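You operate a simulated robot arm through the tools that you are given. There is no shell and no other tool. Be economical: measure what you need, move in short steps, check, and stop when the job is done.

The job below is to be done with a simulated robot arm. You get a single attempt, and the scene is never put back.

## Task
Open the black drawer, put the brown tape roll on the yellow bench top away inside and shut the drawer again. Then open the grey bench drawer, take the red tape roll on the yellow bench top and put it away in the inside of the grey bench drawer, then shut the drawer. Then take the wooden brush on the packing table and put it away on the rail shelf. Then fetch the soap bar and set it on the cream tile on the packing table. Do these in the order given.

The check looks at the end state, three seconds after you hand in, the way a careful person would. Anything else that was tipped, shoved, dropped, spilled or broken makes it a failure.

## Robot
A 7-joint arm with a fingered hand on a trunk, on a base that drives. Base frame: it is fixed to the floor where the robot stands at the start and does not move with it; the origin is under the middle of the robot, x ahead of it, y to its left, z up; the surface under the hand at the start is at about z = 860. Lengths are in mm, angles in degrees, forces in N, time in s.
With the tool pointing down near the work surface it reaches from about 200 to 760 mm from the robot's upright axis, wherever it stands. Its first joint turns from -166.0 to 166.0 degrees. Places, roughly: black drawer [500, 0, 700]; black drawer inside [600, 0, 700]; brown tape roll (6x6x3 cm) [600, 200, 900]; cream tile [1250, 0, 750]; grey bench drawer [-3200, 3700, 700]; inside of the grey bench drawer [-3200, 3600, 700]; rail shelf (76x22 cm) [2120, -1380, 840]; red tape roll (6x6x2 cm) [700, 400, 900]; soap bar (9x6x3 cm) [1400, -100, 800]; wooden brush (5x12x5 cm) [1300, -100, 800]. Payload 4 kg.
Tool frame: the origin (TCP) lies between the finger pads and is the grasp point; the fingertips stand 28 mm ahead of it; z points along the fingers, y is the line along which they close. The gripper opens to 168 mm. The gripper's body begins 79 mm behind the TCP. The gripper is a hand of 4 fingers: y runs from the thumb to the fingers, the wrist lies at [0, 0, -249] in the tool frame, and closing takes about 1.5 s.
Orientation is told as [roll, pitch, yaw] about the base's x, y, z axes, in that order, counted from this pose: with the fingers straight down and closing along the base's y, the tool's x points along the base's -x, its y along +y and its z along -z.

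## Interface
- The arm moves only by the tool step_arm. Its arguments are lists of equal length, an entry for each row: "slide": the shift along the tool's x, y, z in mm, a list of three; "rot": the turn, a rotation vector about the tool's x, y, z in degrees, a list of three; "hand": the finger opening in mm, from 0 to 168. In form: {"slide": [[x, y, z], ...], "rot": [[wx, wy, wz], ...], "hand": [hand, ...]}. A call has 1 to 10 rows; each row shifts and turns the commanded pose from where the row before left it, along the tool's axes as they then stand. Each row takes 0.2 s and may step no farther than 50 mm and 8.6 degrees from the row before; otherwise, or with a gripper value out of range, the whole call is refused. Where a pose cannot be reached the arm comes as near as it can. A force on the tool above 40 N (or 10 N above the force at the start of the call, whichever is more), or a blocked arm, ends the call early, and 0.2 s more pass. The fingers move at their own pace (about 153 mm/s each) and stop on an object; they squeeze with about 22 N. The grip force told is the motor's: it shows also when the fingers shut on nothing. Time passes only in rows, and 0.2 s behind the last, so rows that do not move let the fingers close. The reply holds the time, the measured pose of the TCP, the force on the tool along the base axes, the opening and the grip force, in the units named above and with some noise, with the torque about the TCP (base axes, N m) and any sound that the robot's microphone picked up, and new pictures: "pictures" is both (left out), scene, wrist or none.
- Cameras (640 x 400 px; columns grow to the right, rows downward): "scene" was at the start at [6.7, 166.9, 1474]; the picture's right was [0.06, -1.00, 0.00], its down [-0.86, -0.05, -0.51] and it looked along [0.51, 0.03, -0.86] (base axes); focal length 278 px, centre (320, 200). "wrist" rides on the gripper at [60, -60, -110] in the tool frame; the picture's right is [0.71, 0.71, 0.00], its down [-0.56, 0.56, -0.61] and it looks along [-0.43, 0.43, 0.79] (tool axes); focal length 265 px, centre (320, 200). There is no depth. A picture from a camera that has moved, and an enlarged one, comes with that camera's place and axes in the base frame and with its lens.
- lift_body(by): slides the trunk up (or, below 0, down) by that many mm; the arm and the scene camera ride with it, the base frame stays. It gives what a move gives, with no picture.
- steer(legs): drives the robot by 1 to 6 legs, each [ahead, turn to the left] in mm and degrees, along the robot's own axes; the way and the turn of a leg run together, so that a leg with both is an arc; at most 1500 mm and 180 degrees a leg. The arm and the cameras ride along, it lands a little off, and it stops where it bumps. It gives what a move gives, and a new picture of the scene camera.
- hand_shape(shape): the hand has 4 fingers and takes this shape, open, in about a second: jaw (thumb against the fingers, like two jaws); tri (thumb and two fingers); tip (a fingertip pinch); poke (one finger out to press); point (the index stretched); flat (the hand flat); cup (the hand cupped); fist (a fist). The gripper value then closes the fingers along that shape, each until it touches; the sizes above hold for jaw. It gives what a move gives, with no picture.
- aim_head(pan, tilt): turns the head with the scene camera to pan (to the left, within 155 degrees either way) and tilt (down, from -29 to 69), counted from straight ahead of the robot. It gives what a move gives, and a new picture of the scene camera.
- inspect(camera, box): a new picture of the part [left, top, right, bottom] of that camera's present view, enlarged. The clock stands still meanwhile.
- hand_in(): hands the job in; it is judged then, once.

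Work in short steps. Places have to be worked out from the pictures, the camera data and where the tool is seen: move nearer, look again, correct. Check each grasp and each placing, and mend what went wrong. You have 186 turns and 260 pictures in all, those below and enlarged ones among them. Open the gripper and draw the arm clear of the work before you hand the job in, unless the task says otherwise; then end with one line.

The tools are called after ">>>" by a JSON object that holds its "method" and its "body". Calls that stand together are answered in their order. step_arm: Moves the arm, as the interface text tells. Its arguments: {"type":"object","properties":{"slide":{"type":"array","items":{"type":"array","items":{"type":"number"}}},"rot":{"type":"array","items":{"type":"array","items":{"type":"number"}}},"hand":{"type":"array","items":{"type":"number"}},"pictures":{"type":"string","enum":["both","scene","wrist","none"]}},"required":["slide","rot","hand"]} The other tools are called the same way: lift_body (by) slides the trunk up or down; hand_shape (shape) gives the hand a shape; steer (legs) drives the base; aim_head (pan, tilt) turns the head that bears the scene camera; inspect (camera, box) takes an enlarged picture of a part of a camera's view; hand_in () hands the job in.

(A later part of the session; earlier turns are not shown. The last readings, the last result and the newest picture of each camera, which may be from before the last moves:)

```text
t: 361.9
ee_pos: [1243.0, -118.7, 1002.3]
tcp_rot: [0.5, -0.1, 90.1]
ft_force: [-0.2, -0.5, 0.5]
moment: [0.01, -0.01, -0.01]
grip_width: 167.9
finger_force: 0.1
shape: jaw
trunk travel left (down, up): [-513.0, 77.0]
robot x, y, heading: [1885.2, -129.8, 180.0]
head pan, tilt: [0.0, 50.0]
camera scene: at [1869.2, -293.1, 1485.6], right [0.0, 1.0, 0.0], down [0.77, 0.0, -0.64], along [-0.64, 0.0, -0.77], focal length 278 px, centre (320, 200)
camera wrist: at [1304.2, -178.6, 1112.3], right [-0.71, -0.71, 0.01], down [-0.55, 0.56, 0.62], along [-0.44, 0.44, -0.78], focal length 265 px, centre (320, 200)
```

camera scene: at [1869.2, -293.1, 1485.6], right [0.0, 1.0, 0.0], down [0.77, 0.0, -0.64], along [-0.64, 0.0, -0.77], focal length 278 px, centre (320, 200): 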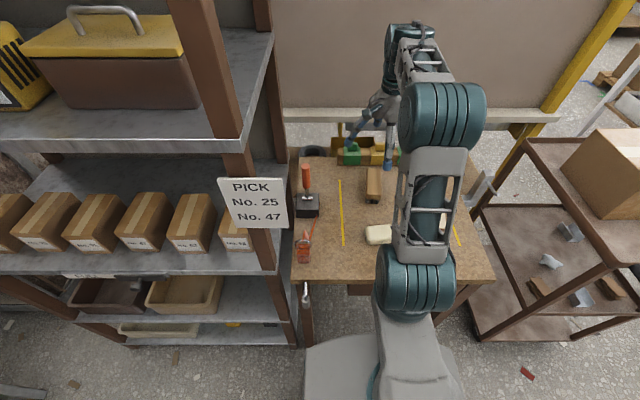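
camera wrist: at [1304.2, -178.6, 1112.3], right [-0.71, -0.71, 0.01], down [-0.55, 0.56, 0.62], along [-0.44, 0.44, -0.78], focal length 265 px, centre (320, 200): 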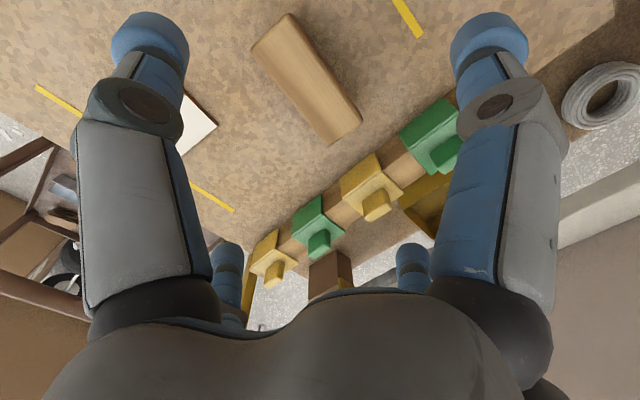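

The brush is at (1253,-117), turned about 8°. Aligning and descending partway.

>>> {"method": "step_arm", "body": {"slide": [[-2, -10, 0], [0, 0, 0], [0, 0, 45], [0, 0, 45], [0, 0, 45]], "rot": [[0, 0, 0], [0, 0, 7.5], [0, 0, 0], [0, 0, 0], [0, 0, 0]], "hand": [168, 168, 168, 168, 168]}}

>>> {"method": "inspect", "body": {"camera": "scene", "box": [320, 120, 448, 220]}}

```text
t: 363.1
ee_pos: [1252.8, -117.2, 867.6]
tcp_rot: [0.7, 0.0, 82.7]
ft_force: [-0.1, -0.2, 0.3]
moment: [0.01, 0.03, 0.01]
grip_width: 168.2
finger_force: 0.1
shape: jaw
trunk travel left (down, up): [-513.0, 77.0]
robot x, y, heading: [1887.3, -130.3, 180.0]
head pan, tilt: [0.0, 50.0]
camera scene: at [1869.5, -293.0, 1485.7], right [0.0, 1.0, 0.0], down [0.77, 0.0, -0.64], along [-0.64, 0.0, -0.77], focal length 278 px, centre (320, 200)
camera wrist: at [1306.3, -185.6, 976.4], right [-0.79, -0.61, 0.01], down [-0.47, 0.62, 0.62], along [-0.38, 0.49, -0.78], focal length 265 px, centre (320, 200)
```

scene: 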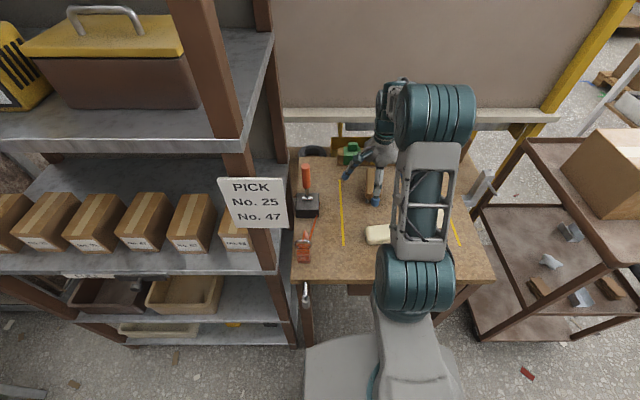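
wrist: 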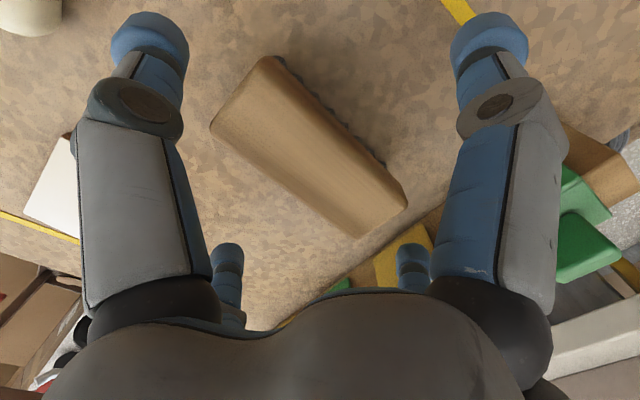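

```text
4.00 times, centred on (384, 170) of scene
camera zoom: at [1869.5, -293.0, 1485.7], right [0.0, 1.0, 0.0], down [0.77, 0.0, -0.64], along [-0.64, 0.0, -0.77], focal length 1110 px, centre (64, 320)
```

zoom: 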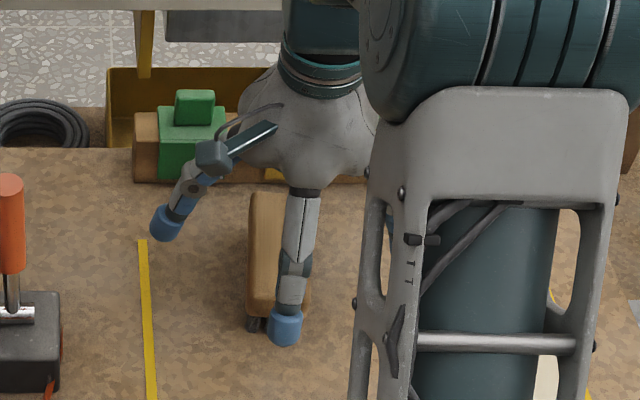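

Alignment matches. Shifting 7 mm in y and descending to grip height, then close.

>>> {"method": "step_arm", "body": {"slide": [[-7, 0, 15], [0, 0, 20], [0, 0, 18], [0, 0, 0], [0, 0, 0], [0, 0, 0], [0, 0, 0], [0, 0, 0]], "rot": [[0, 0, 0], [0, 0, 0], [0, 0, 0], [0, 0, 0], [0, 0, 0], [0, 0, 0], [0, 0, 0], [0, 0, 0]], "hand": [168, 168, 168, 80, 20, 20, 20, 20]}}

>>> {"method": "inspect", "body": {"camera": "scene", "box": [320, 120, 448, 220]}}

```text
t: 363.9
ee_pos: [1251.6, -108.0, 827.7]
tcp_rot: [1.4, 0.1, 82.6]
ft_force: [5.1, -1.1, 41.5]
moment: [-0.01, -0.76, 0.01]
grip_width: 162.8
finger_force: 15.3
shape: jaw
trunk travel left (down, up): [-513.0, 77.0]
robot x, y, heading: [1887.2, -131.1, 180.1]
head pan, tilt: [0.0, 50.0]
stopped in row 4: the force on the tool passed its limit at 48 N (the readings are from after the stop); the commanded pose is now the measured one
camera scene: at [1873.1, -293.1, 1486.4], right [0.0, 1.0, 0.0], down [0.76, 0.0, -0.64], along [-0.64, 0.0, -0.76], focal length 278 px, centre (320, 200)
camera wrist: at [1306.7, -177.0, 936.3], right [-0.79, -0.61, 0.02], down [-0.47, 0.62, 0.63], along [-0.39, 0.49, -0.78], focal length 265 px, centre (320, 200)
```

scene: 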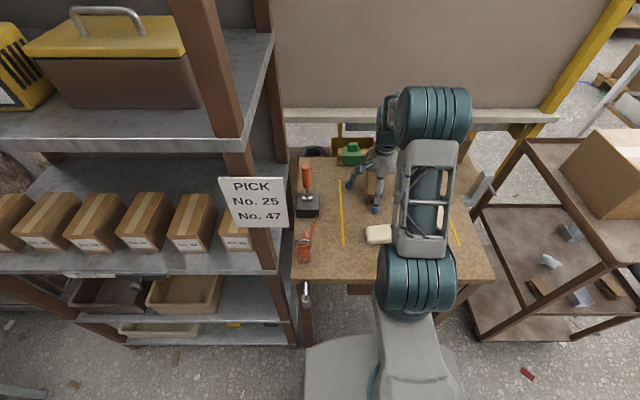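
wrist: 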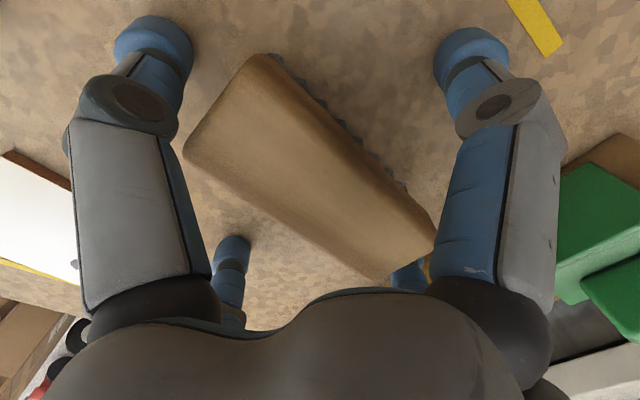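

```text
4.00 times, centred on (384, 170) of scene
camera zoom: at [1873.1, -293.1, 1486.4], right [0.0, 1.0, 0.0], down [0.76, 0.0, -0.64], along [-0.64, 0.0, -0.76], focal length 1110 px, centre (64, 320)
```

zoom: 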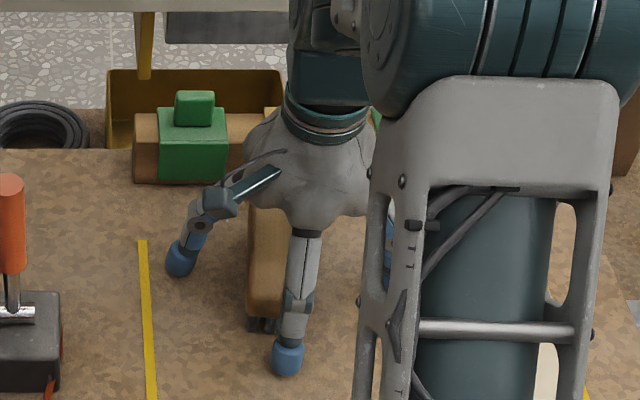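

The fingertips met the table: the table is at z≈790 and the brush top at ≈840, centre about (1256,-121). I'll raise, recentre and close.

>>> {"method": "step_arm", "body": {"slide": [[0, 0, -9], [12, -5, 0], [0, 0, 0], [0, 0, 0], [0, 0, 0], [0, 0, 0], [0, 0, 0], [0, 0, 0]], "rot": [[0.7, 0, 0], [0, 0, 0], [0, 0, 0], [0, 0, 0], [0, 0, 0], [0, 0, 0], [0, 0, 0], [0, 0, 0]], "hand": [165, 165, 140, 110, 60, 20, 20, 20]}}

>>> {"method": "inspect", "body": {"camera": "scene", "box": [320, 120, 448, 220]}}

```text
t: 365.7
ee_pos: [1255.8, -121.1, 832.5]
tcp_rot: [0.2, -0.1, 82.6]
ft_force: [0.4, -0.6, -0.1]
moment: [-0.01, 0.0, 0.01]
grip_width: 84.6
finger_force: 22.0
shape: jaw
trunk travel left (down, up): [-513.0, 77.0]
robot x, y, heading: [1887.7, -129.6, 180.1]
head pan, tilt: [0.0, 50.0]
camera scene: at [1869.6, -293.0, 1485.6], right [0.0, 1.0, 0.0], down [0.77, 0.0, -0.64], along [-0.64, 0.0, -0.77], focal length 278 px, centre (320, 200)
camera wrist: at [1308.8, -187.2, 942.2], right [-0.79, -0.61, 0.0], down [-0.48, 0.63, 0.62], along [-0.38, 0.49, -0.79], focal length 265 px, centre (320, 200)
```

scene: 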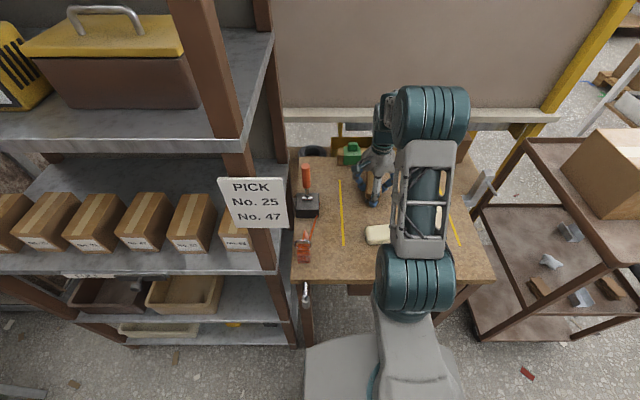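
wrist: 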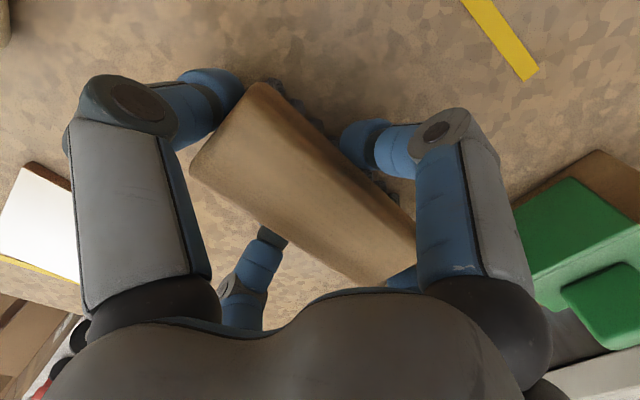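

```text
4.00 times, centred on (384, 170) of scene
camera zoom: at [1869.6, -293.0, 1485.6], right [0.0, 1.0, 0.0], down [0.77, 0.0, -0.64], along [-0.64, 0.0, -0.77], focal length 1110 px, centre (64, 320)
```

zoom: 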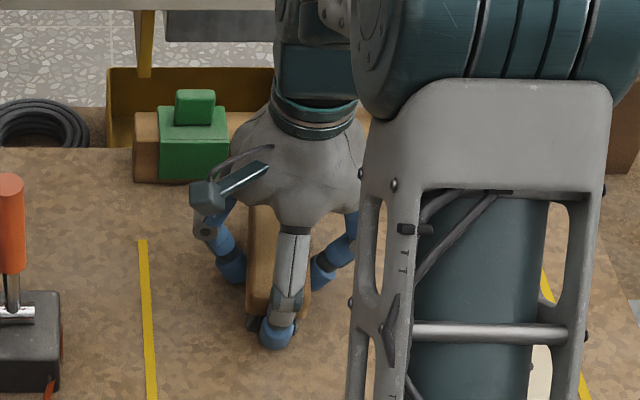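

All four fingers are on the brush. Lifting to check the hold.

>>> {"method": "step_arm", "body": {"slide": [[0, 0, -20], [0, 0, -30], [0, 0, -40], [0, 0, -40], [0, 0, -40]], "rot": [[0, 0, 0], [0, 0, 0], [0, 0, 0], [0, 0, 0], [0, 0, 0]], "hand": [20, 20, 20, 20, 20]}}

```text
t: 366.9
ee_pos: [1257.4, -122.7, 1000.0]
tcp_rot: [0.2, -0.1, 82.5]
ft_force: [0.4, -0.8, -1.5]
moment: [-0.03, 0.01, 0.01]
grip_width: 84.4
finger_force: 22.2
shape: jaw
trunk travel left (down, up): [-513.0, 77.0]
robot x, y, heading: [1886.8, -128.7, 179.9]
head pan, tilt: [0.0, 50.0]
camera scene: at [1869.7, -293.0, 1485.6], right [0.0, 1.0, 0.0], down [0.77, 0.0, -0.64], along [-0.64, 0.0, -0.77], focal length 278 px, centre (320, 200)
camera wrist: at [1310.2, -190.9, 1110.5], right [-0.79, -0.61, 0.0], down [-0.48, 0.63, 0.62], along [-0.38, 0.49, -0.79], focal length 265 px, centre (320, 200)
```

scene: 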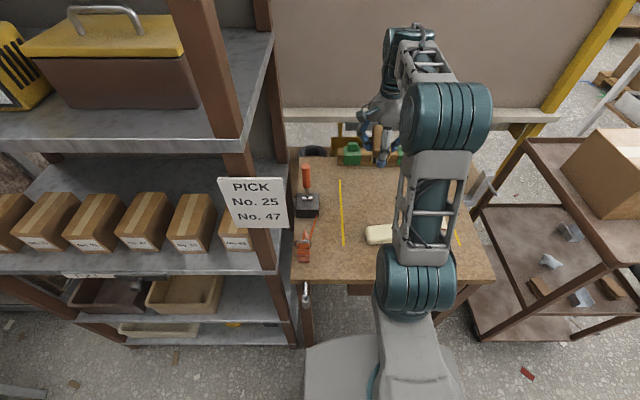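
wrist: 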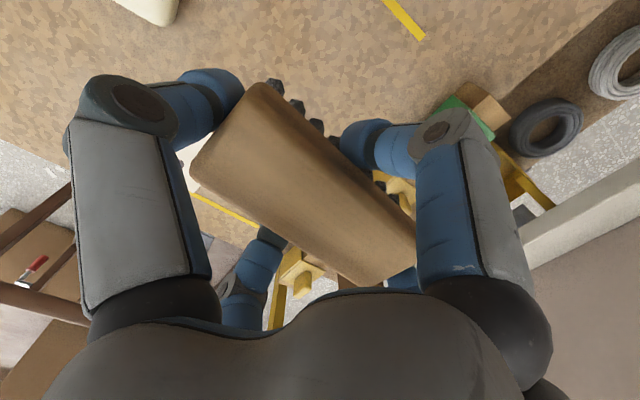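

Held firmly. Tucking the arm, backing away and turning toward the rail shelf.

>>> {"method": "step_arm", "body": {"slide": [[0, -45, -8], [0, -45, -8], [0, -45, -8], [0, -45, -8], [0, -45, -8]], "rot": [[0, 0, 0], [0, 0, 0], [0, 0, 0], [0, 0, 0], [0, 0, 0]], "hand": [20, 20, 20, 20, 20], "pictures": "none"}}

>>> {"method": "steer", "body": {"legs": [[-140, 0], [0, 90]]}}

>>> {"method": "aim_head", "body": {"pan": 0, "tilt": 30}}

```text
t: 368.1
ee_pos: [1481.8, -152.5, 1040.3]
tcp_rot: [0.3, 0.0, 82.5]
ft_force: [0.2, -1.1, -1.9]
moment: [-0.04, 0.0, 0.02]
grip_width: 84.2
finger_force: 21.9
shape: jaw
trunk travel left (down, up): [-513.0, 77.0]
robot x, y, heading: [1886.6, -128.6, 179.9]
head pan, tilt: [0.0, 50.0]
```

```text
t: 373.3
ee_pos: [2068.5, -534.5, 1041.0]
tcp_rot: [0.1, 0.1, 175.8]
ft_force: [0.3, -0.1, -1.5]
moment: [0.0, -0.02, 0.0]
grip_width: 84.1
finger_force: 21.8
shape: jaw
trunk travel left (down, up): [-513.0, 77.0]
robot x, y, heading: [2024.2, -133.9, -86.9]
head pan, tilt: [0.0, 50.0]
camera scene: at [2186.9, -138.0, 1485.6], right [-1.0, -0.05, 0.0], down [-0.04, 0.76, -0.64], along [0.04, -0.64, -0.77], focal length 278 px, centre (320, 200)
```

scene: 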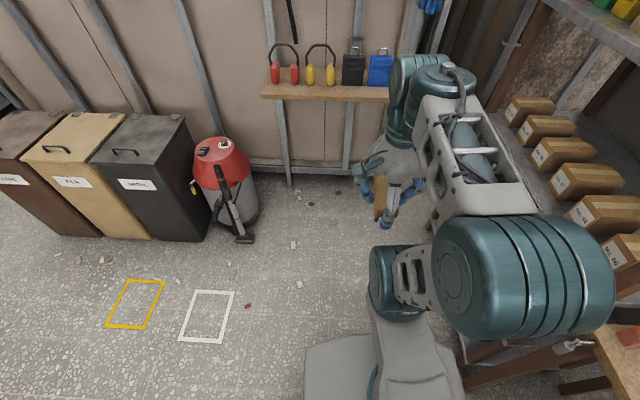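

```text
t: 374.2
ee_pos: [2068.1, -535.7, 1040.4]
tcp_rot: [0.2, 0.0, 175.7]
ft_force: [0.0, -1.0, -1.1]
moment: [0.01, -0.01, 0.01]
grip_width: 83.6
finger_force: 22.2
shape: jaw
trunk travel left (down, up): [-513.0, 77.0]
robot x, y, heading: [2025.0, -127.5, -87.0]
head pan, tilt: [0.0, 30.0]
camera scene: at [2187.5, -151.4, 1515.1], right [-1.0, -0.05, 0.0], down [-0.03, 0.5, -0.87], along [0.05, -0.86, -0.5], focal length 278 px, centre (320, 200)
```

scene: 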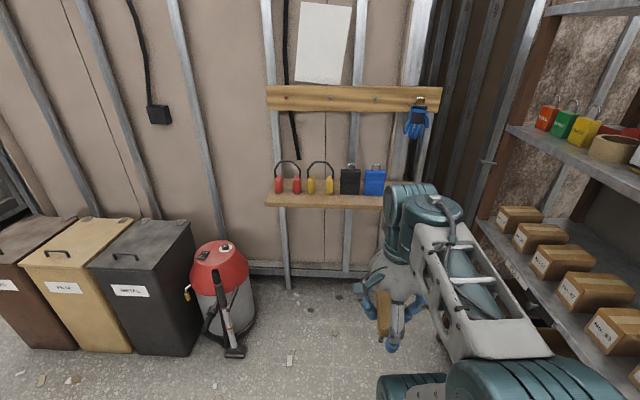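

Shelf, gloves and the free space right of the blue padlock (edge x≈1938) are visible. Driving closer.

>>> {"method": "steer", "body": {"legs": [[0, -6], [590, 0], [0, 3]]}}

>>> {"method": "inspect", "body": {"camera": "scene", "box": [200, 60, 520, 300]}}

```text
t: 378.5
ee_pos: [2009.0, -1127.6, 1040.4]
tcp_rot: [0.2, 0.1, 172.2]
ft_force: [-1.0, -0.9, -1.5]
moment: [-0.02, 0.05, 0.0]
grip_width: 83.8
finger_force: 21.5
shape: jaw
trunk travel left (down, up): [-513.0, 77.0]
robot x, y, heading: [1994.9, -722.6, -90.3]
head pan, tilt: [0.0, 30.0]
camera scene: at [2152.6, -752.3, 1515.1], right [-1.0, 0.01, 0.0], down [0.0, 0.5, -0.87], along [-0.01, -0.87, -0.5], focal length 278 px, centre (320, 200)
```

scene: 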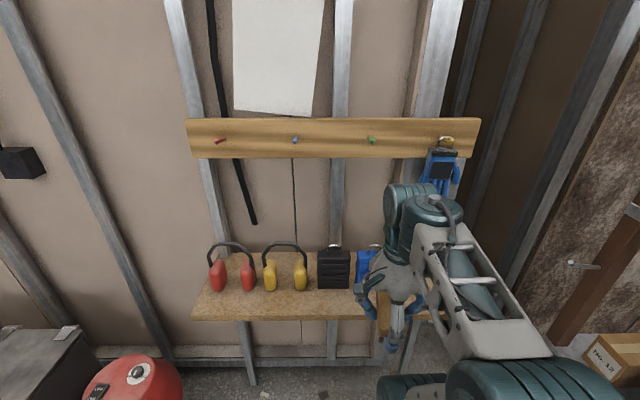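

```text
1.67 times, centred on (360, 180) of scene
camera zoom: at [2152.6, -752.3, 1515.1], right [-1.0, 0.01, 0.0], down [0.0, 0.5, -0.87], along [-0.01, -0.87, -0.5], focal length 462 px, centre (253, 233)
```

zoom: 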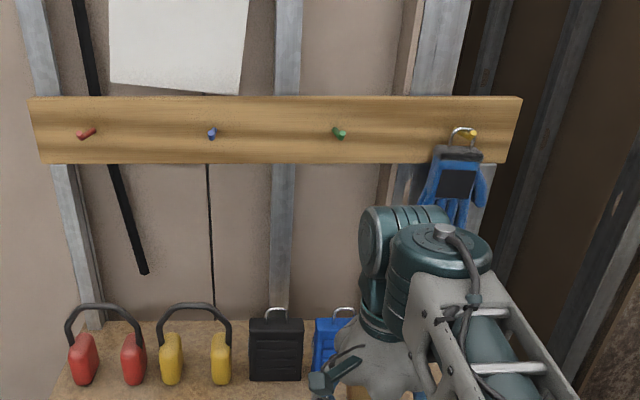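

I'll place the brush lengthwise along the shelf at about (1835,-1312), in front of the gloves. First rotating the hand about 98°.

>>> {"method": "step_arm", "body": {"slide": [[0, 0, 0], [0, 0, 0], [0, 0, 0], [0, 0, 0], [0, 0, 0], [0, 0, 0], [0, 0, 0], [0, 0, 0], [0, 0, 0], [0, 0, 0]], "rot": [[0, 0, -8.6], [0, 0, -8.6], [0, 0, -8.6], [0, 0, -8.6], [0, 0, -8.6], [0, 0, -8.6], [0, 0, -8.6], [0, 0, -8.6], [0, 0, -8.6], [0, 0, -8.6]], "hand": [20, 20, 20, 20, 20, 20, 20, 20, 20, 20], "pictures": "none"}}

>>> {"method": "step_arm", "body": {"slide": [[0, 0, 0], [0, 0, 0], [-30, -34.8, 0], [-30, -34.8, 0], [-30, -34.8, 0], [-30, -34.8, 0], [-30, -34.8, 0]], "rot": [[0, 0, -6], [0, 0, -6], [0, 0, 0], [0, 0, 0], [0, 0, 0], [0, 0, 0], [0, 0, 0]], "hand": [20, 20, 20, 20, 20, 20, 20]}}

```text
t: 380.7
ee_pos: [2007.7, -1128.4, 1041.4]
tcp_rot: [0.0, -0.2, -101.7]
ft_force: [0.0, 0.1, -1.4]
moment: [-0.01, 0.0, -0.01]
grip_width: 83.9
finger_force: 21.8
shape: jaw
trunk travel left (down, up): [-513.0, 77.0]
robot x, y, heading: [1992.7, -719.0, -90.3]
head pan, tilt: [0.0, 30.0]
```

```text
t: 382.3
ee_pos: [1830.3, -1279.1, 1041.2]
tcp_rot: [-0.1, -0.2, -89.8]
ft_force: [0.7, -0.7, -1.2]
moment: [-0.05, -0.03, 0.0]
grip_width: 83.5
finger_force: 21.7
shape: jaw
trunk travel left (down, up): [-513.0, 77.0]
robot x, y, heading: [1989.9, -719.4, -90.3]
head pan, tilt: [0.0, 30.0]
camera scene: at [2151.7, -753.0, 1515.2], right [-1.0, 0.01, 0.0], down [0.0, 0.5, -0.87], along [-0.01, -0.87, -0.5], focal length 278 px, centre (320, 200)
camera wrist: at [1770.4, -1218.6, 1151.1], right [0.7, 0.71, 0.0], down [0.56, -0.55, 0.62], along [0.44, -0.44, -0.79], focal length 265 px, centre (320, 200)
```

scene: 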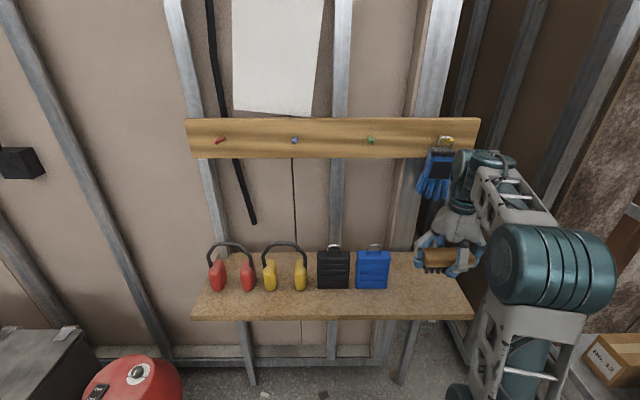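
wrist: 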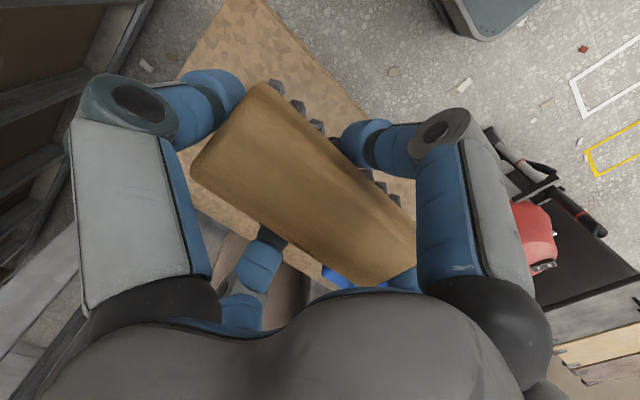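

The shelf's free stretch spans x≈1716–1923. Moving to (1818,-1312) and descending most of the way.

>>> {"method": "step_arm", "body": {"slide": [[-33, -12, 0], [0, 0, 40], [0, 0, 40], [0, 0, 40], [0, 0, 15]], "rot": [[0, 0, 0], [0, 0, 0], [0, 0, 0], [0, 0, 0], [0, 0, 0]], "hand": [20, 20, 20, 20, 20], "pictures": "wrist"}}

>>> {"method": "inspect", "body": {"camera": "scene", "box": [360, 130, 520, 340]}}

```text
t: 383.5
ee_pos: [1823.7, -1311.5, 906.2]
tcp_rot: [-0.1, -0.2, -89.8]
ft_force: [0.2, 0.0, -0.8]
moment: [0.0, 0.0, 0.02]
grip_width: 83.6
finger_force: 22.2
shape: jaw
trunk travel left (down, up): [-513.0, 77.0]
robot x, y, heading: [1990.4, -717.5, -90.4]
head pan, tilt: [0.0, 30.0]
camera wrist: at [1762.7, -1251.8, 1016.1], right [0.7, 0.71, 0.0], down [0.56, -0.55, 0.62], along [0.44, -0.44, -0.79], focal length 265 px, centre (320, 200)
```

wrist: 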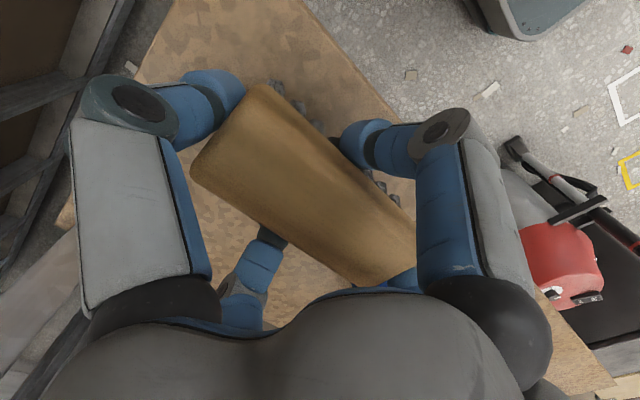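

```text
1.90 times, centred on (440, 235) of scene
camera zoom: at [2152.1, -752.6, 1515.2], right [-1.0, 0.01, 0.0], down [0.0, 0.5, -0.87], along [-0.01, -0.87, -0.5], focal length 529 px, centre (91, 133)
```

zoom: 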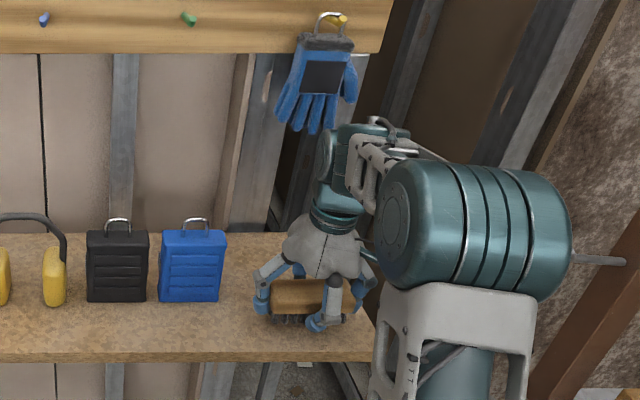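

Well placed over the free area. Lowering gently to contact.

>>> {"method": "step_arm", "body": {"slide": [[0, 0, 10], [0, 0, 6], [0, 0, 4], [0, 0, 4], [0, 0, 4], [0, 0, 4], [0, 0, 4]], "rot": [[0, 0, 0], [0, 0, 0], [0, 0, 0], [0, 0, 0], [0, 0, 0], [0, 0, 0], [0, 0, 0]], "hand": [20, 20, 20, 20, 20, 20, 20], "pictures": "none"}}

>>> {"method": "inspect", "body": {"camera": "scene", "box": [400, 230, 500, 330]}}

```text
t: 385.0
ee_pos: [1823.0, -1310.7, 879.6]
tcp_rot: [-0.3, -1.0, -89.7]
ft_force: [1.0, 9.4, 25.8]
moment: [0.33, -0.13, 0.07]
grip_width: 83.4
finger_force: 21.9
shape: jaw
trunk travel left (down, up): [-513.0, 77.0]
robot x, y, heading: [1987.9, -719.7, -90.6]
head pan, tilt: [0.0, 30.0]
stopped in row 7: the force on the tool passed its limit at 45 N (the readings are from after the stop); the commanded pose is now the measured one
```

```text
4.00 times, centred on (450, 280) of scene
camera zoom: at [2153.2, -748.3, 1515.4], right [-1.0, 0.01, 0.0], down [0.0, 0.5, -0.87], along [-0.01, -0.87, -0.5], focal length 1110 px, centre (-200, -120)
```

zoom: 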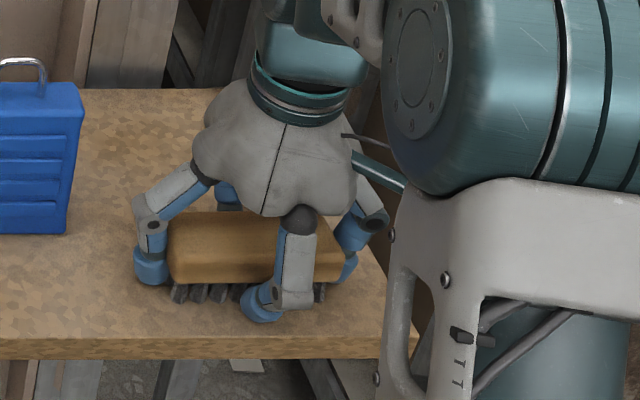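

The brush stands on the shelf. Opening moderately and lifting straight up.

>>> {"method": "step_arm", "body": {"slide": [[0, 0, -2], [0, 0, 0], [0, 0, 0], [0, 0, -15], [0, 0, -30], [0, 0, -40], [0, 0, -40], [0, 0, -40]], "rot": [[0, 0, 0], [0, 0, 0], [0, 0, 0], [0, 0, 0], [0, 0, 0], [0, 0, 0], [0, 0, 0], [0, 0, 0]], "hand": [110, 138, 138, 138, 138, 138, 138, 138], "pictures": "scene"}}

>>> {"method": "inspect", "body": {"camera": "scene", "box": [360, 200, 500, 340]}}

```text
t: 386.8
ee_pos: [1821.9, -1311.5, 1044.6]
tcp_rot: [0.0, -0.7, -89.8]
ft_force: [0.7, -0.1, 1.0]
moment: [0.01, 0.02, 0.01]
grip_width: 137.8
finger_force: 0.0
shape: jaw
trunk travel left (down, up): [-513.0, 77.0]
robot x, y, heading: [1991.3, -722.0, -90.4]
head pan, tilt: [0.0, 30.0]
camera scene: at [2152.3, -752.3, 1515.1], right [-1.0, 0.01, 0.0], down [0.0, 0.5, -0.87], along [-0.01, -0.87, -0.5], focal length 278 px, centre (320, 200)
```

scene: 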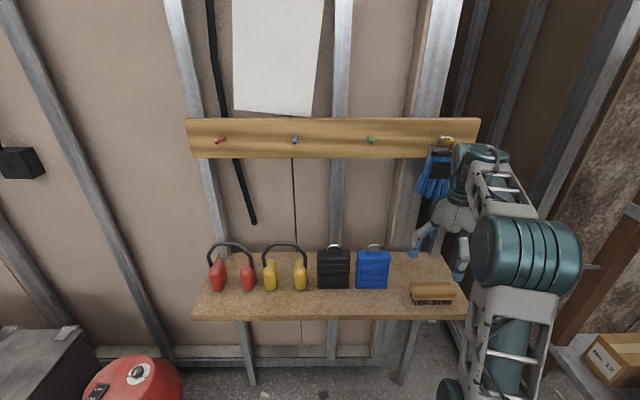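

```text
2.86 times, centred on (430, 270) of scene
camera zoom: at [2152.3, -752.3, 1515.1], right [-1.0, 0.01, 0.0], down [0.0, 0.5, -0.87], along [-0.01, -0.87, -0.5], focal length 793 px, centre (6, 0)
```

zoom: 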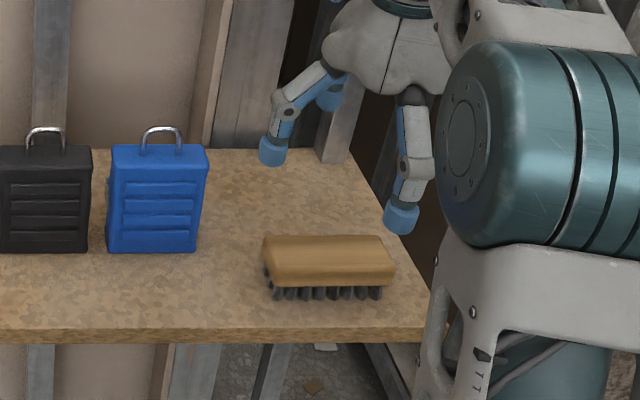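

The brush rests on the shelf with everything undisturbed. Drawing the arm back and driving back to the packing table.

>>> {"method": "step_arm", "body": {"slide": [[38, 28, -4], [38, 28, -4], [38, 28, -4], [38, 28, -4], [38, 28, -4]], "rot": [[0, 0, 0], [0, 0, 0], [0, 0, 0], [0, 0, 0], [0, 0, 0]], "hand": [120, 120, 120, 120, 120], "pictures": "none"}}

>>> {"method": "steer", "body": {"legs": [[0, -4], [-590, 0], [0, -86]]}}

>>> {"method": "aim_head", "body": {"pan": 0, "tilt": 55}}

```text
t: 388.0
ee_pos: [1961.7, -1124.4, 1060.3]
tcp_rot: [0.0, -0.8, -89.9]
ft_force: [-0.6, 0.4, 0.3]
moment: [-0.01, 0.01, -0.02]
grip_width: 120.0
finger_force: 0.1
shape: jaw
trunk travel left (down, up): [-513.0, 77.0]
robot x, y, heading: [1986.2, -721.5, -90.6]
head pan, tilt: [0.0, 30.0]
```

```text
t: 395.5
ee_pos: [1632.2, -104.2, 1061.0]
tcp_rot: [0.0, -0.7, 179.6]
ft_force: [0.1, 0.3, -0.3]
moment: [-0.03, 0.01, 0.01]
grip_width: 120.6
finger_force: 0.1
shape: jaw
trunk travel left (down, up): [-513.0, 77.0]
robot x, y, heading: [2035.0, -133.8, 178.9]
head pan, tilt: [0.0, 30.0]
camera scene: at [2002.0, -297.7, 1515.2], right [0.01, 1.0, 0.0], down [0.5, -0.01, -0.87], along [-0.87, 0.01, -0.5], focal length 278 px, centre (320, 200)
```

scene: 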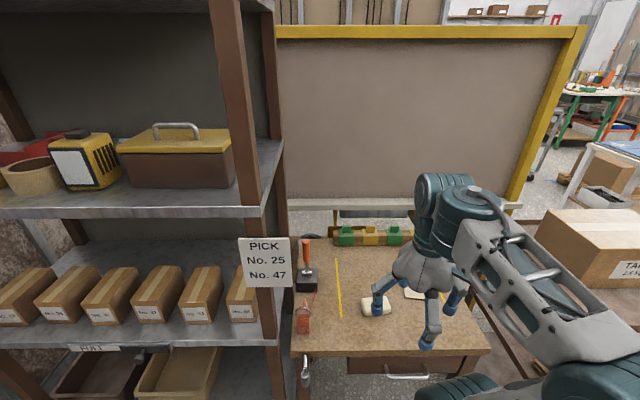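

```text
t: 396.4
ee_pos: [1631.9, -104.4, 1061.1]
tcp_rot: [0.0, -0.6, 179.7]
ft_force: [0.6, -0.1, -0.8]
moment: [0.0, 0.01, 0.0]
grip_width: 120.5
finger_force: 0.1
shape: jaw
trunk travel left (down, up): [-513.0, 77.0]
robot x, y, heading: [2036.9, -136.7, 179.0]
head pan, tilt: [0.0, 55.0]
camera scene: at [2020.2, -298.1, 1479.2], right [0.01, 1.0, 0.0], down [0.82, -0.01, -0.57], along [-0.57, 0.01, -0.82], focal length 278 px, centre (320, 200)
```

scene: 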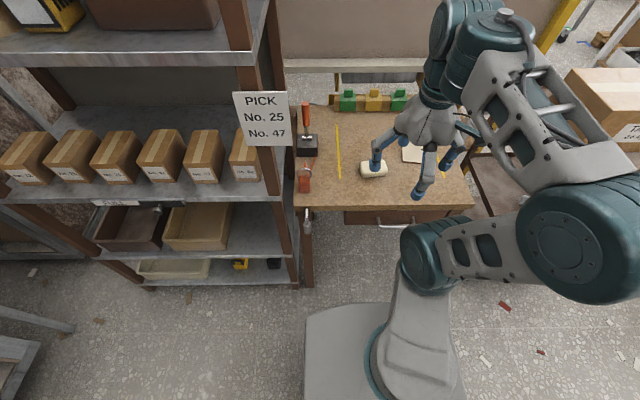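

Driving 100 mm closer and moving the hand above the soap for a precise look.

>>> {"method": "steer", "body": {"legs": [[100, 0]]}}

>>> {"method": "step_arm", "body": {"slide": [[-28, 6, 25], [-28, 6, 25], [-28, 6, 25]], "rot": [[0, 0, 0], [0, 0, 0], [0, 0, 0]], "hand": [140, 140, 140]}}

```text
t: 397.5
ee_pos: [1530.0, -103.6, 1059.8]
tcp_rot: [0.0, -0.8, 179.9]
ft_force: [-0.4, 0.0, -0.5]
moment: [0.02, 0.0, 0.04]
grip_width: 120.1
finger_force: 0.0
shape: jaw
trunk travel left (down, up): [-513.0, 77.0]
robot x, y, heading: [1930.4, -132.8, 179.6]
head pan, tilt: [0.0, 55.0]
camera scene: at [1918.6, -296.8, 1479.1], right [0.01, 1.0, 0.0], down [0.82, -0.01, -0.57], along [-0.57, 0.01, -0.82], focal length 278 px, centre (320, 200)
```

scene: 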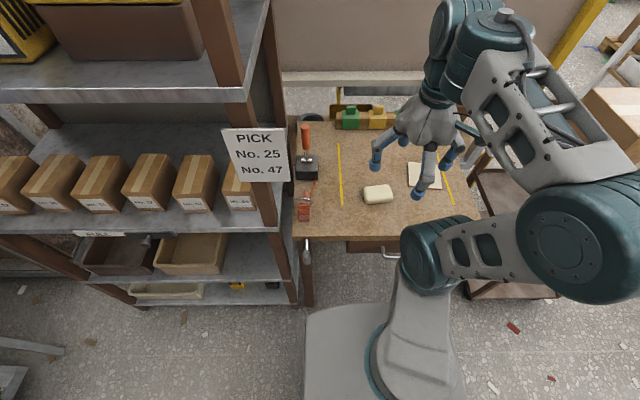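

```text
t: 398.3
ee_pos: [1443.3, -122.9, 984.9]
tcp_rot: [0.0, -0.6, 179.9]
ft_force: [-0.4, -0.1, 0.3]
moment: [-0.04, -0.01, -0.02]
grip_width: 139.7
finger_force: 0.0
shape: jaw
trunk travel left (down, up): [-513.0, 77.0]
robot x, y, heading: [1937.0, -136.0, 179.3]
head pan, tilt: [0.0, 55.0]
camera scene: at [1919.0, -296.7, 1479.1], right [0.01, 1.0, 0.0], down [0.82, -0.01, -0.57], along [-0.57, 0.01, -0.82], focal length 278 px, centre (320, 200)
camera wrist: at [1507.0, -64.1, 1095.5], right [0.71, -0.71, -0.01], down [-0.55, -0.56, 0.62], along [-0.44, -0.43, -0.78], focal length 265 px, centre (320, 200)
```

scene: 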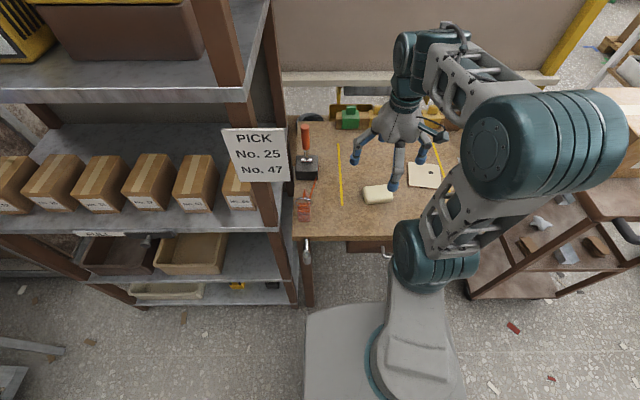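
wrist: 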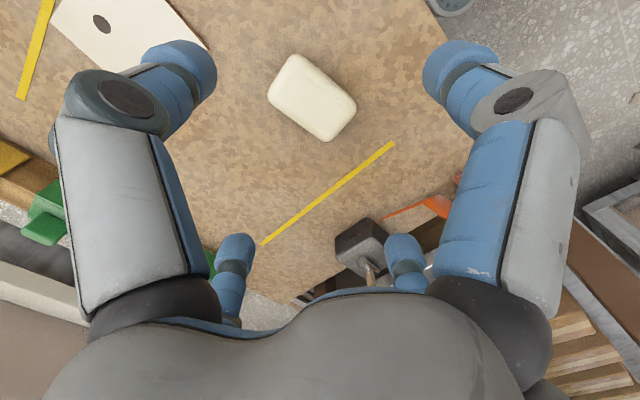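

Soap: centre (1440,-117), long axis about 12° off y; tile centre about (1357, 41). Aligning, descending and gripping the soap.

>>> {"method": "step_arm", "body": {"slide": [[-3, -6, 0], [0, 0, 0], [0, 0, 45], [0, 0, 45], [0, 0, 35]], "rot": [[0, 0, -6], [0, 0, -6], [0, 0, 0], [0, 0, 0], [0, 0, 0]], "hand": [130, 130, 130, 130, 130]}}

>>> {"method": "inspect", "body": {"camera": "scene", "box": [330, 130, 458, 230]}}

```text
t: 399.5
ee_pos: [1442.9, -115.2, 859.4]
tcp_rot: [-0.3, -0.7, -168.0]
ft_force: [-0.8, 0.4, 1.0]
moment: [0.04, -0.01, -0.01]
grip_width: 130.2
finger_force: 0.0
shape: jaw
trunk travel left (down, up): [-513.0, 77.0]
robot x, y, heading: [1933.4, -134.3, 179.2]
head pan, tilt: [0.0, 55.0]
camera scene: at [1919.0, -296.8, 1479.2], right [0.01, 1.0, 0.0], down [0.82, -0.01, -0.57], along [-0.57, 0.01, -0.82], focal length 278 px, centre (320, 200)
camera wrist: at [1490.1, -43.3, 968.3], right [0.84, -0.55, -0.01], down [-0.42, -0.66, 0.62], along [-0.35, -0.51, -0.78], focal length 265 px, centre (320, 200)
```

scene: 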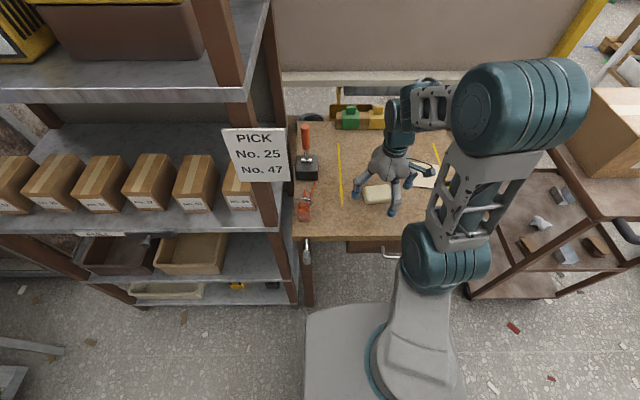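
wrist: 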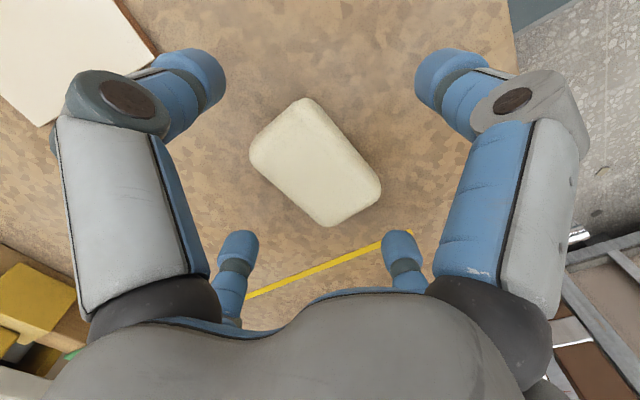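

```text
4.00 times, centred on (394, 180) of scene
camera zoom: at [1919.0, -296.8, 1479.2], right [0.01, 1.0, 0.0], down [0.82, -0.01, -0.57], along [-0.57, 0.01, -0.82], focal length 1110 px, centre (24, 280)
```

zoom: 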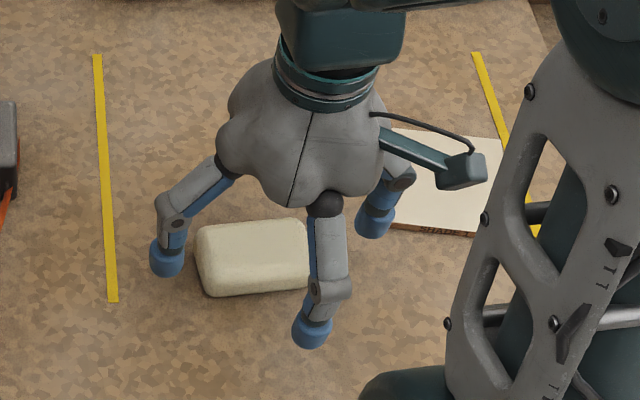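

Aligned within a few mm. Final descent and close.

>>> {"method": "step_arm", "body": {"slide": [[-4, 0, 17], [0, 0, 17], [0, 0, 0], [0, 0, 0], [0, 0, 0], [0, 0, 0], [0, 0, 0], [0, 0, 0]], "rot": [[0, 0, 0], [0, 0, 0], [0, 0, 0], [0, 0, 0], [0, 0, 0], [0, 0, 0], [0, 0, 0], [0, 0, 0]], "hand": [130, 130, 110, 80, 40, 20, 20, 20], "pictures": "wrist"}}

>>> {"method": "inspect", "body": {"camera": "scene", "box": [330, 130, 458, 230]}}

```text
t: 401.0
ee_pos: [1438.7, -115.8, 828.7]
tcp_rot: [-0.1, -1.0, -167.9]
ft_force: [3.6, -0.1, 27.0]
moment: [0.11, -1.49, 0.06]
grip_width: 67.1
finger_force: 22.0
shape: jaw
trunk travel left (down, up): [-513.0, 77.0]
robot x, y, heading: [1932.4, -131.3, 179.5]
head pan, tilt: [0.0, 55.0]
stopped in row 7: the force on the tool passed its limit at 41 N (the readings are from after the stop); the commanded pose is now the measured one
camera wrist: at [1486.4, -45.0, 937.9], right [0.84, -0.54, -0.01], down [-0.42, -0.66, 0.62], along [-0.35, -0.52, -0.78], focal length 265 px, centre (320, 200)
```

wrist: 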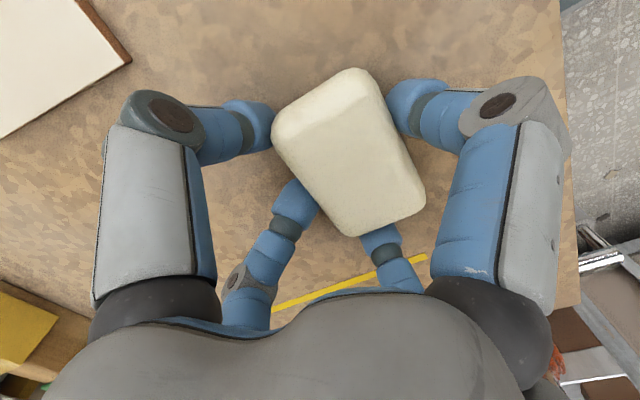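

```text
4.00 times, centred on (394, 180) of scene
camera zoom: at [1921.8, -296.8, 1479.0], right [0.01, 1.0, 0.0], down [0.82, -0.01, -0.58], along [-0.58, 0.01, -0.82], focal length 1110 px, centre (24, 280)
```

zoom: 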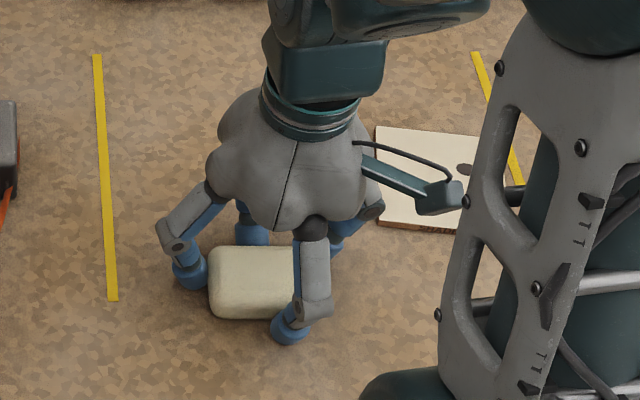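

A finger seems to press on the table and the soap got shifted. I'll open, rise a little and re-assess.

>>> {"method": "step_arm", "body": {"slide": [[0, 0, -2], [0, 0, 0], [0, 0, 0], [0, 0, -25]], "rot": [[0, 0, 0], [0, 0, 0], [0, 0, 0], [0, 0, 0]], "hand": [130, 130, 130, 130], "pictures": "wrist"}}

>>> {"method": "inspect", "body": {"camera": "scene", "box": [330, 130, 458, 230]}}

```text
t: 402.0
ee_pos: [1437.5, -116.9, 853.1]
tcp_rot: [-0.2, -0.7, -168.0]
ft_force: [0.4, 0.8, -0.2]
moment: [-0.02, 0.03, 0.0]
grip_width: 129.8
finger_force: 0.1
shape: jaw
trunk travel left (down, up): [-513.0, 77.0]
robot x, y, heading: [1936.3, -135.6, 179.4]
head pan, tilt: [0.0, 55.0]
camera wrist: at [1485.8, -45.5, 962.3], right [0.84, -0.55, -0.01], down [-0.42, -0.66, 0.62], along [-0.34, -0.51, -0.79], focal length 265 px, centre (320, 200)
```

wrist: 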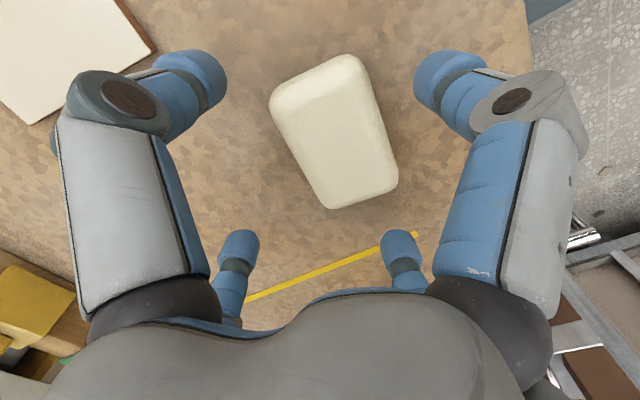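

```text
4.00 times, centred on (394, 180) of scene
camera zoom: at [1919.3, -296.8, 1478.9], right [0.01, 1.0, 0.0], down [0.82, -0.01, -0.57], along [-0.57, 0.01, -0.82], focal length 1110 px, centre (24, 280)
```

zoom: 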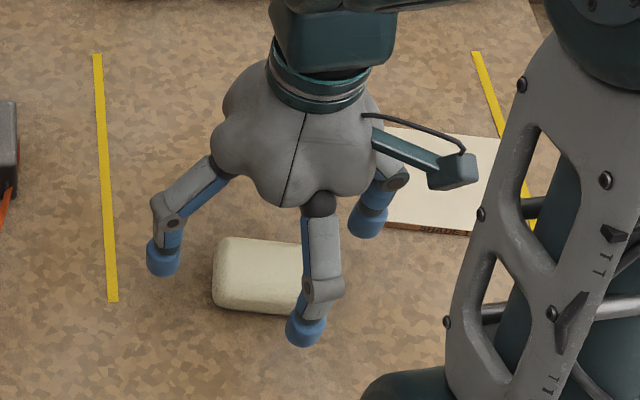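

Soap is flat at about (1456,-106), long axis now ~16° the other way. Recentring and rotating to match.

>>> {"method": "step_arm", "body": {"slide": [[20, -7, 0], [0, 0, 0], [0, 0, 0], [0, 0, 0], [0, 0, 0]], "rot": [[0, 0, 0], [0, 0, 6.9], [0, 0, 6.9], [0, 0, 6.9], [0, 0, 6.9]], "hand": [120, 120, 120, 120, 120], "pictures": "wrist"}}

>>> {"method": "inspect", "body": {"camera": "scene", "box": [330, 130, 458, 230]}}

```text
t: 403.2
ee_pos: [1454.8, -104.7, 854.1]
tcp_rot: [0.3, -0.8, 164.4]
ft_force: [-1.3, 0.2, 0.1]
moment: [-0.01, 0.0, 0.02]
grip_width: 120.5
finger_force: 0.1
shape: jaw
trunk travel left (down, up): [-513.0, 77.0]
robot x, y, heading: [1934.7, -134.0, 179.2]
head pan, tilt: [0.0, 55.0]
camera wrist: at [1531.1, -64.3, 963.3], right [0.49, -0.87, -0.01], down [-0.68, -0.39, 0.62], along [-0.55, -0.3, -0.78], focal length 265 px, centre (320, 200)
```

wrist: 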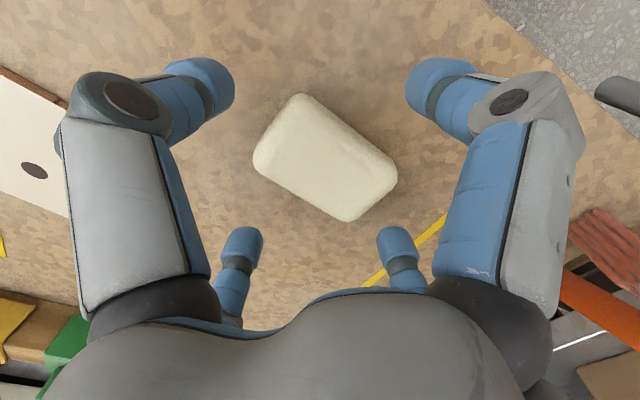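

```text
4.00 times, centred on (394, 180) of scene
camera zoom: at [1919.2, -296.8, 1479.1], right [0.01, 1.0, 0.0], down [0.82, -0.01, -0.57], along [-0.57, 0.01, -0.82], focal length 1110 px, centre (24, 280)
```

zoom: 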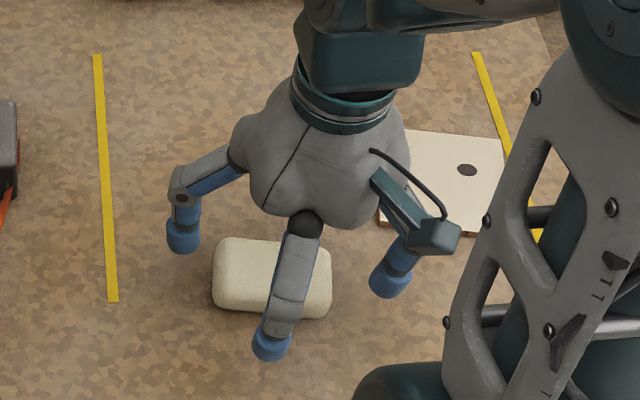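

Well aligned now. Small correction, descend to z≈834 and close.

>>> {"method": "step_arm", "body": {"slide": [[4, 1, 10], [0, 0, 10], [0, 0, 0], [0, 0, 0], [0, 0, 0], [0, 0, 0], [0, 0, 0], [0, 0, 0]], "rot": [[0, 0, 0], [0, 0, 0], [0, 0, 0], [0, 0, 0], [0, 0, 0], [0, 0, 0], [0, 0, 0], [0, 0, 0]], "hand": [120, 120, 105, 80, 50, 25, 25, 25], "pictures": "wrist"}}

>>> {"method": "inspect", "body": {"camera": "scene", "box": [330, 130, 458, 230]}}

```text
t: 405.0
ee_pos: [1458.8, -108.4, 834.2]
tcp_rot: [0.1, -0.9, 164.4]
ft_force: [1.0, 0.4, 0.4]
moment: [-0.01, 0.02, 0.03]
grip_width: 69.0
finger_force: 22.3
shape: jaw
trunk travel left (down, up): [-513.0, 77.0]
robot x, y, heading: [1935.3, -134.7, 179.4]
head pan, tilt: [0.0, 55.0]
camera wrist: at [1534.8, -65.7, 942.7], right [0.49, -0.87, -0.01], down [-0.68, -0.39, 0.62], along [-0.55, -0.3, -0.78], focal length 265 px, centre (320, 200)
```

wrist: 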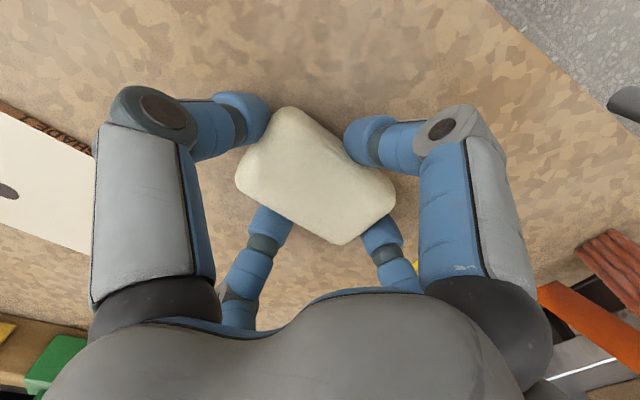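

```text
4.00 times, centred on (394, 180) of scene
camera zoom: at [1919.1, -296.8, 1479.1], right [0.01, 1.0, 0.0], down [0.82, -0.01, -0.57], along [-0.57, 0.01, -0.82], focal length 1110 px, centre (24, 280)
```

zoom: 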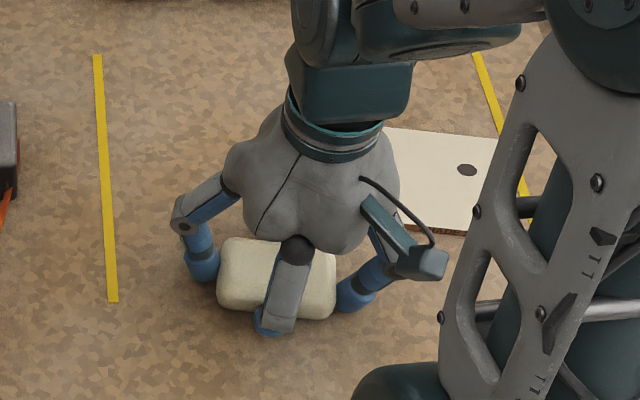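

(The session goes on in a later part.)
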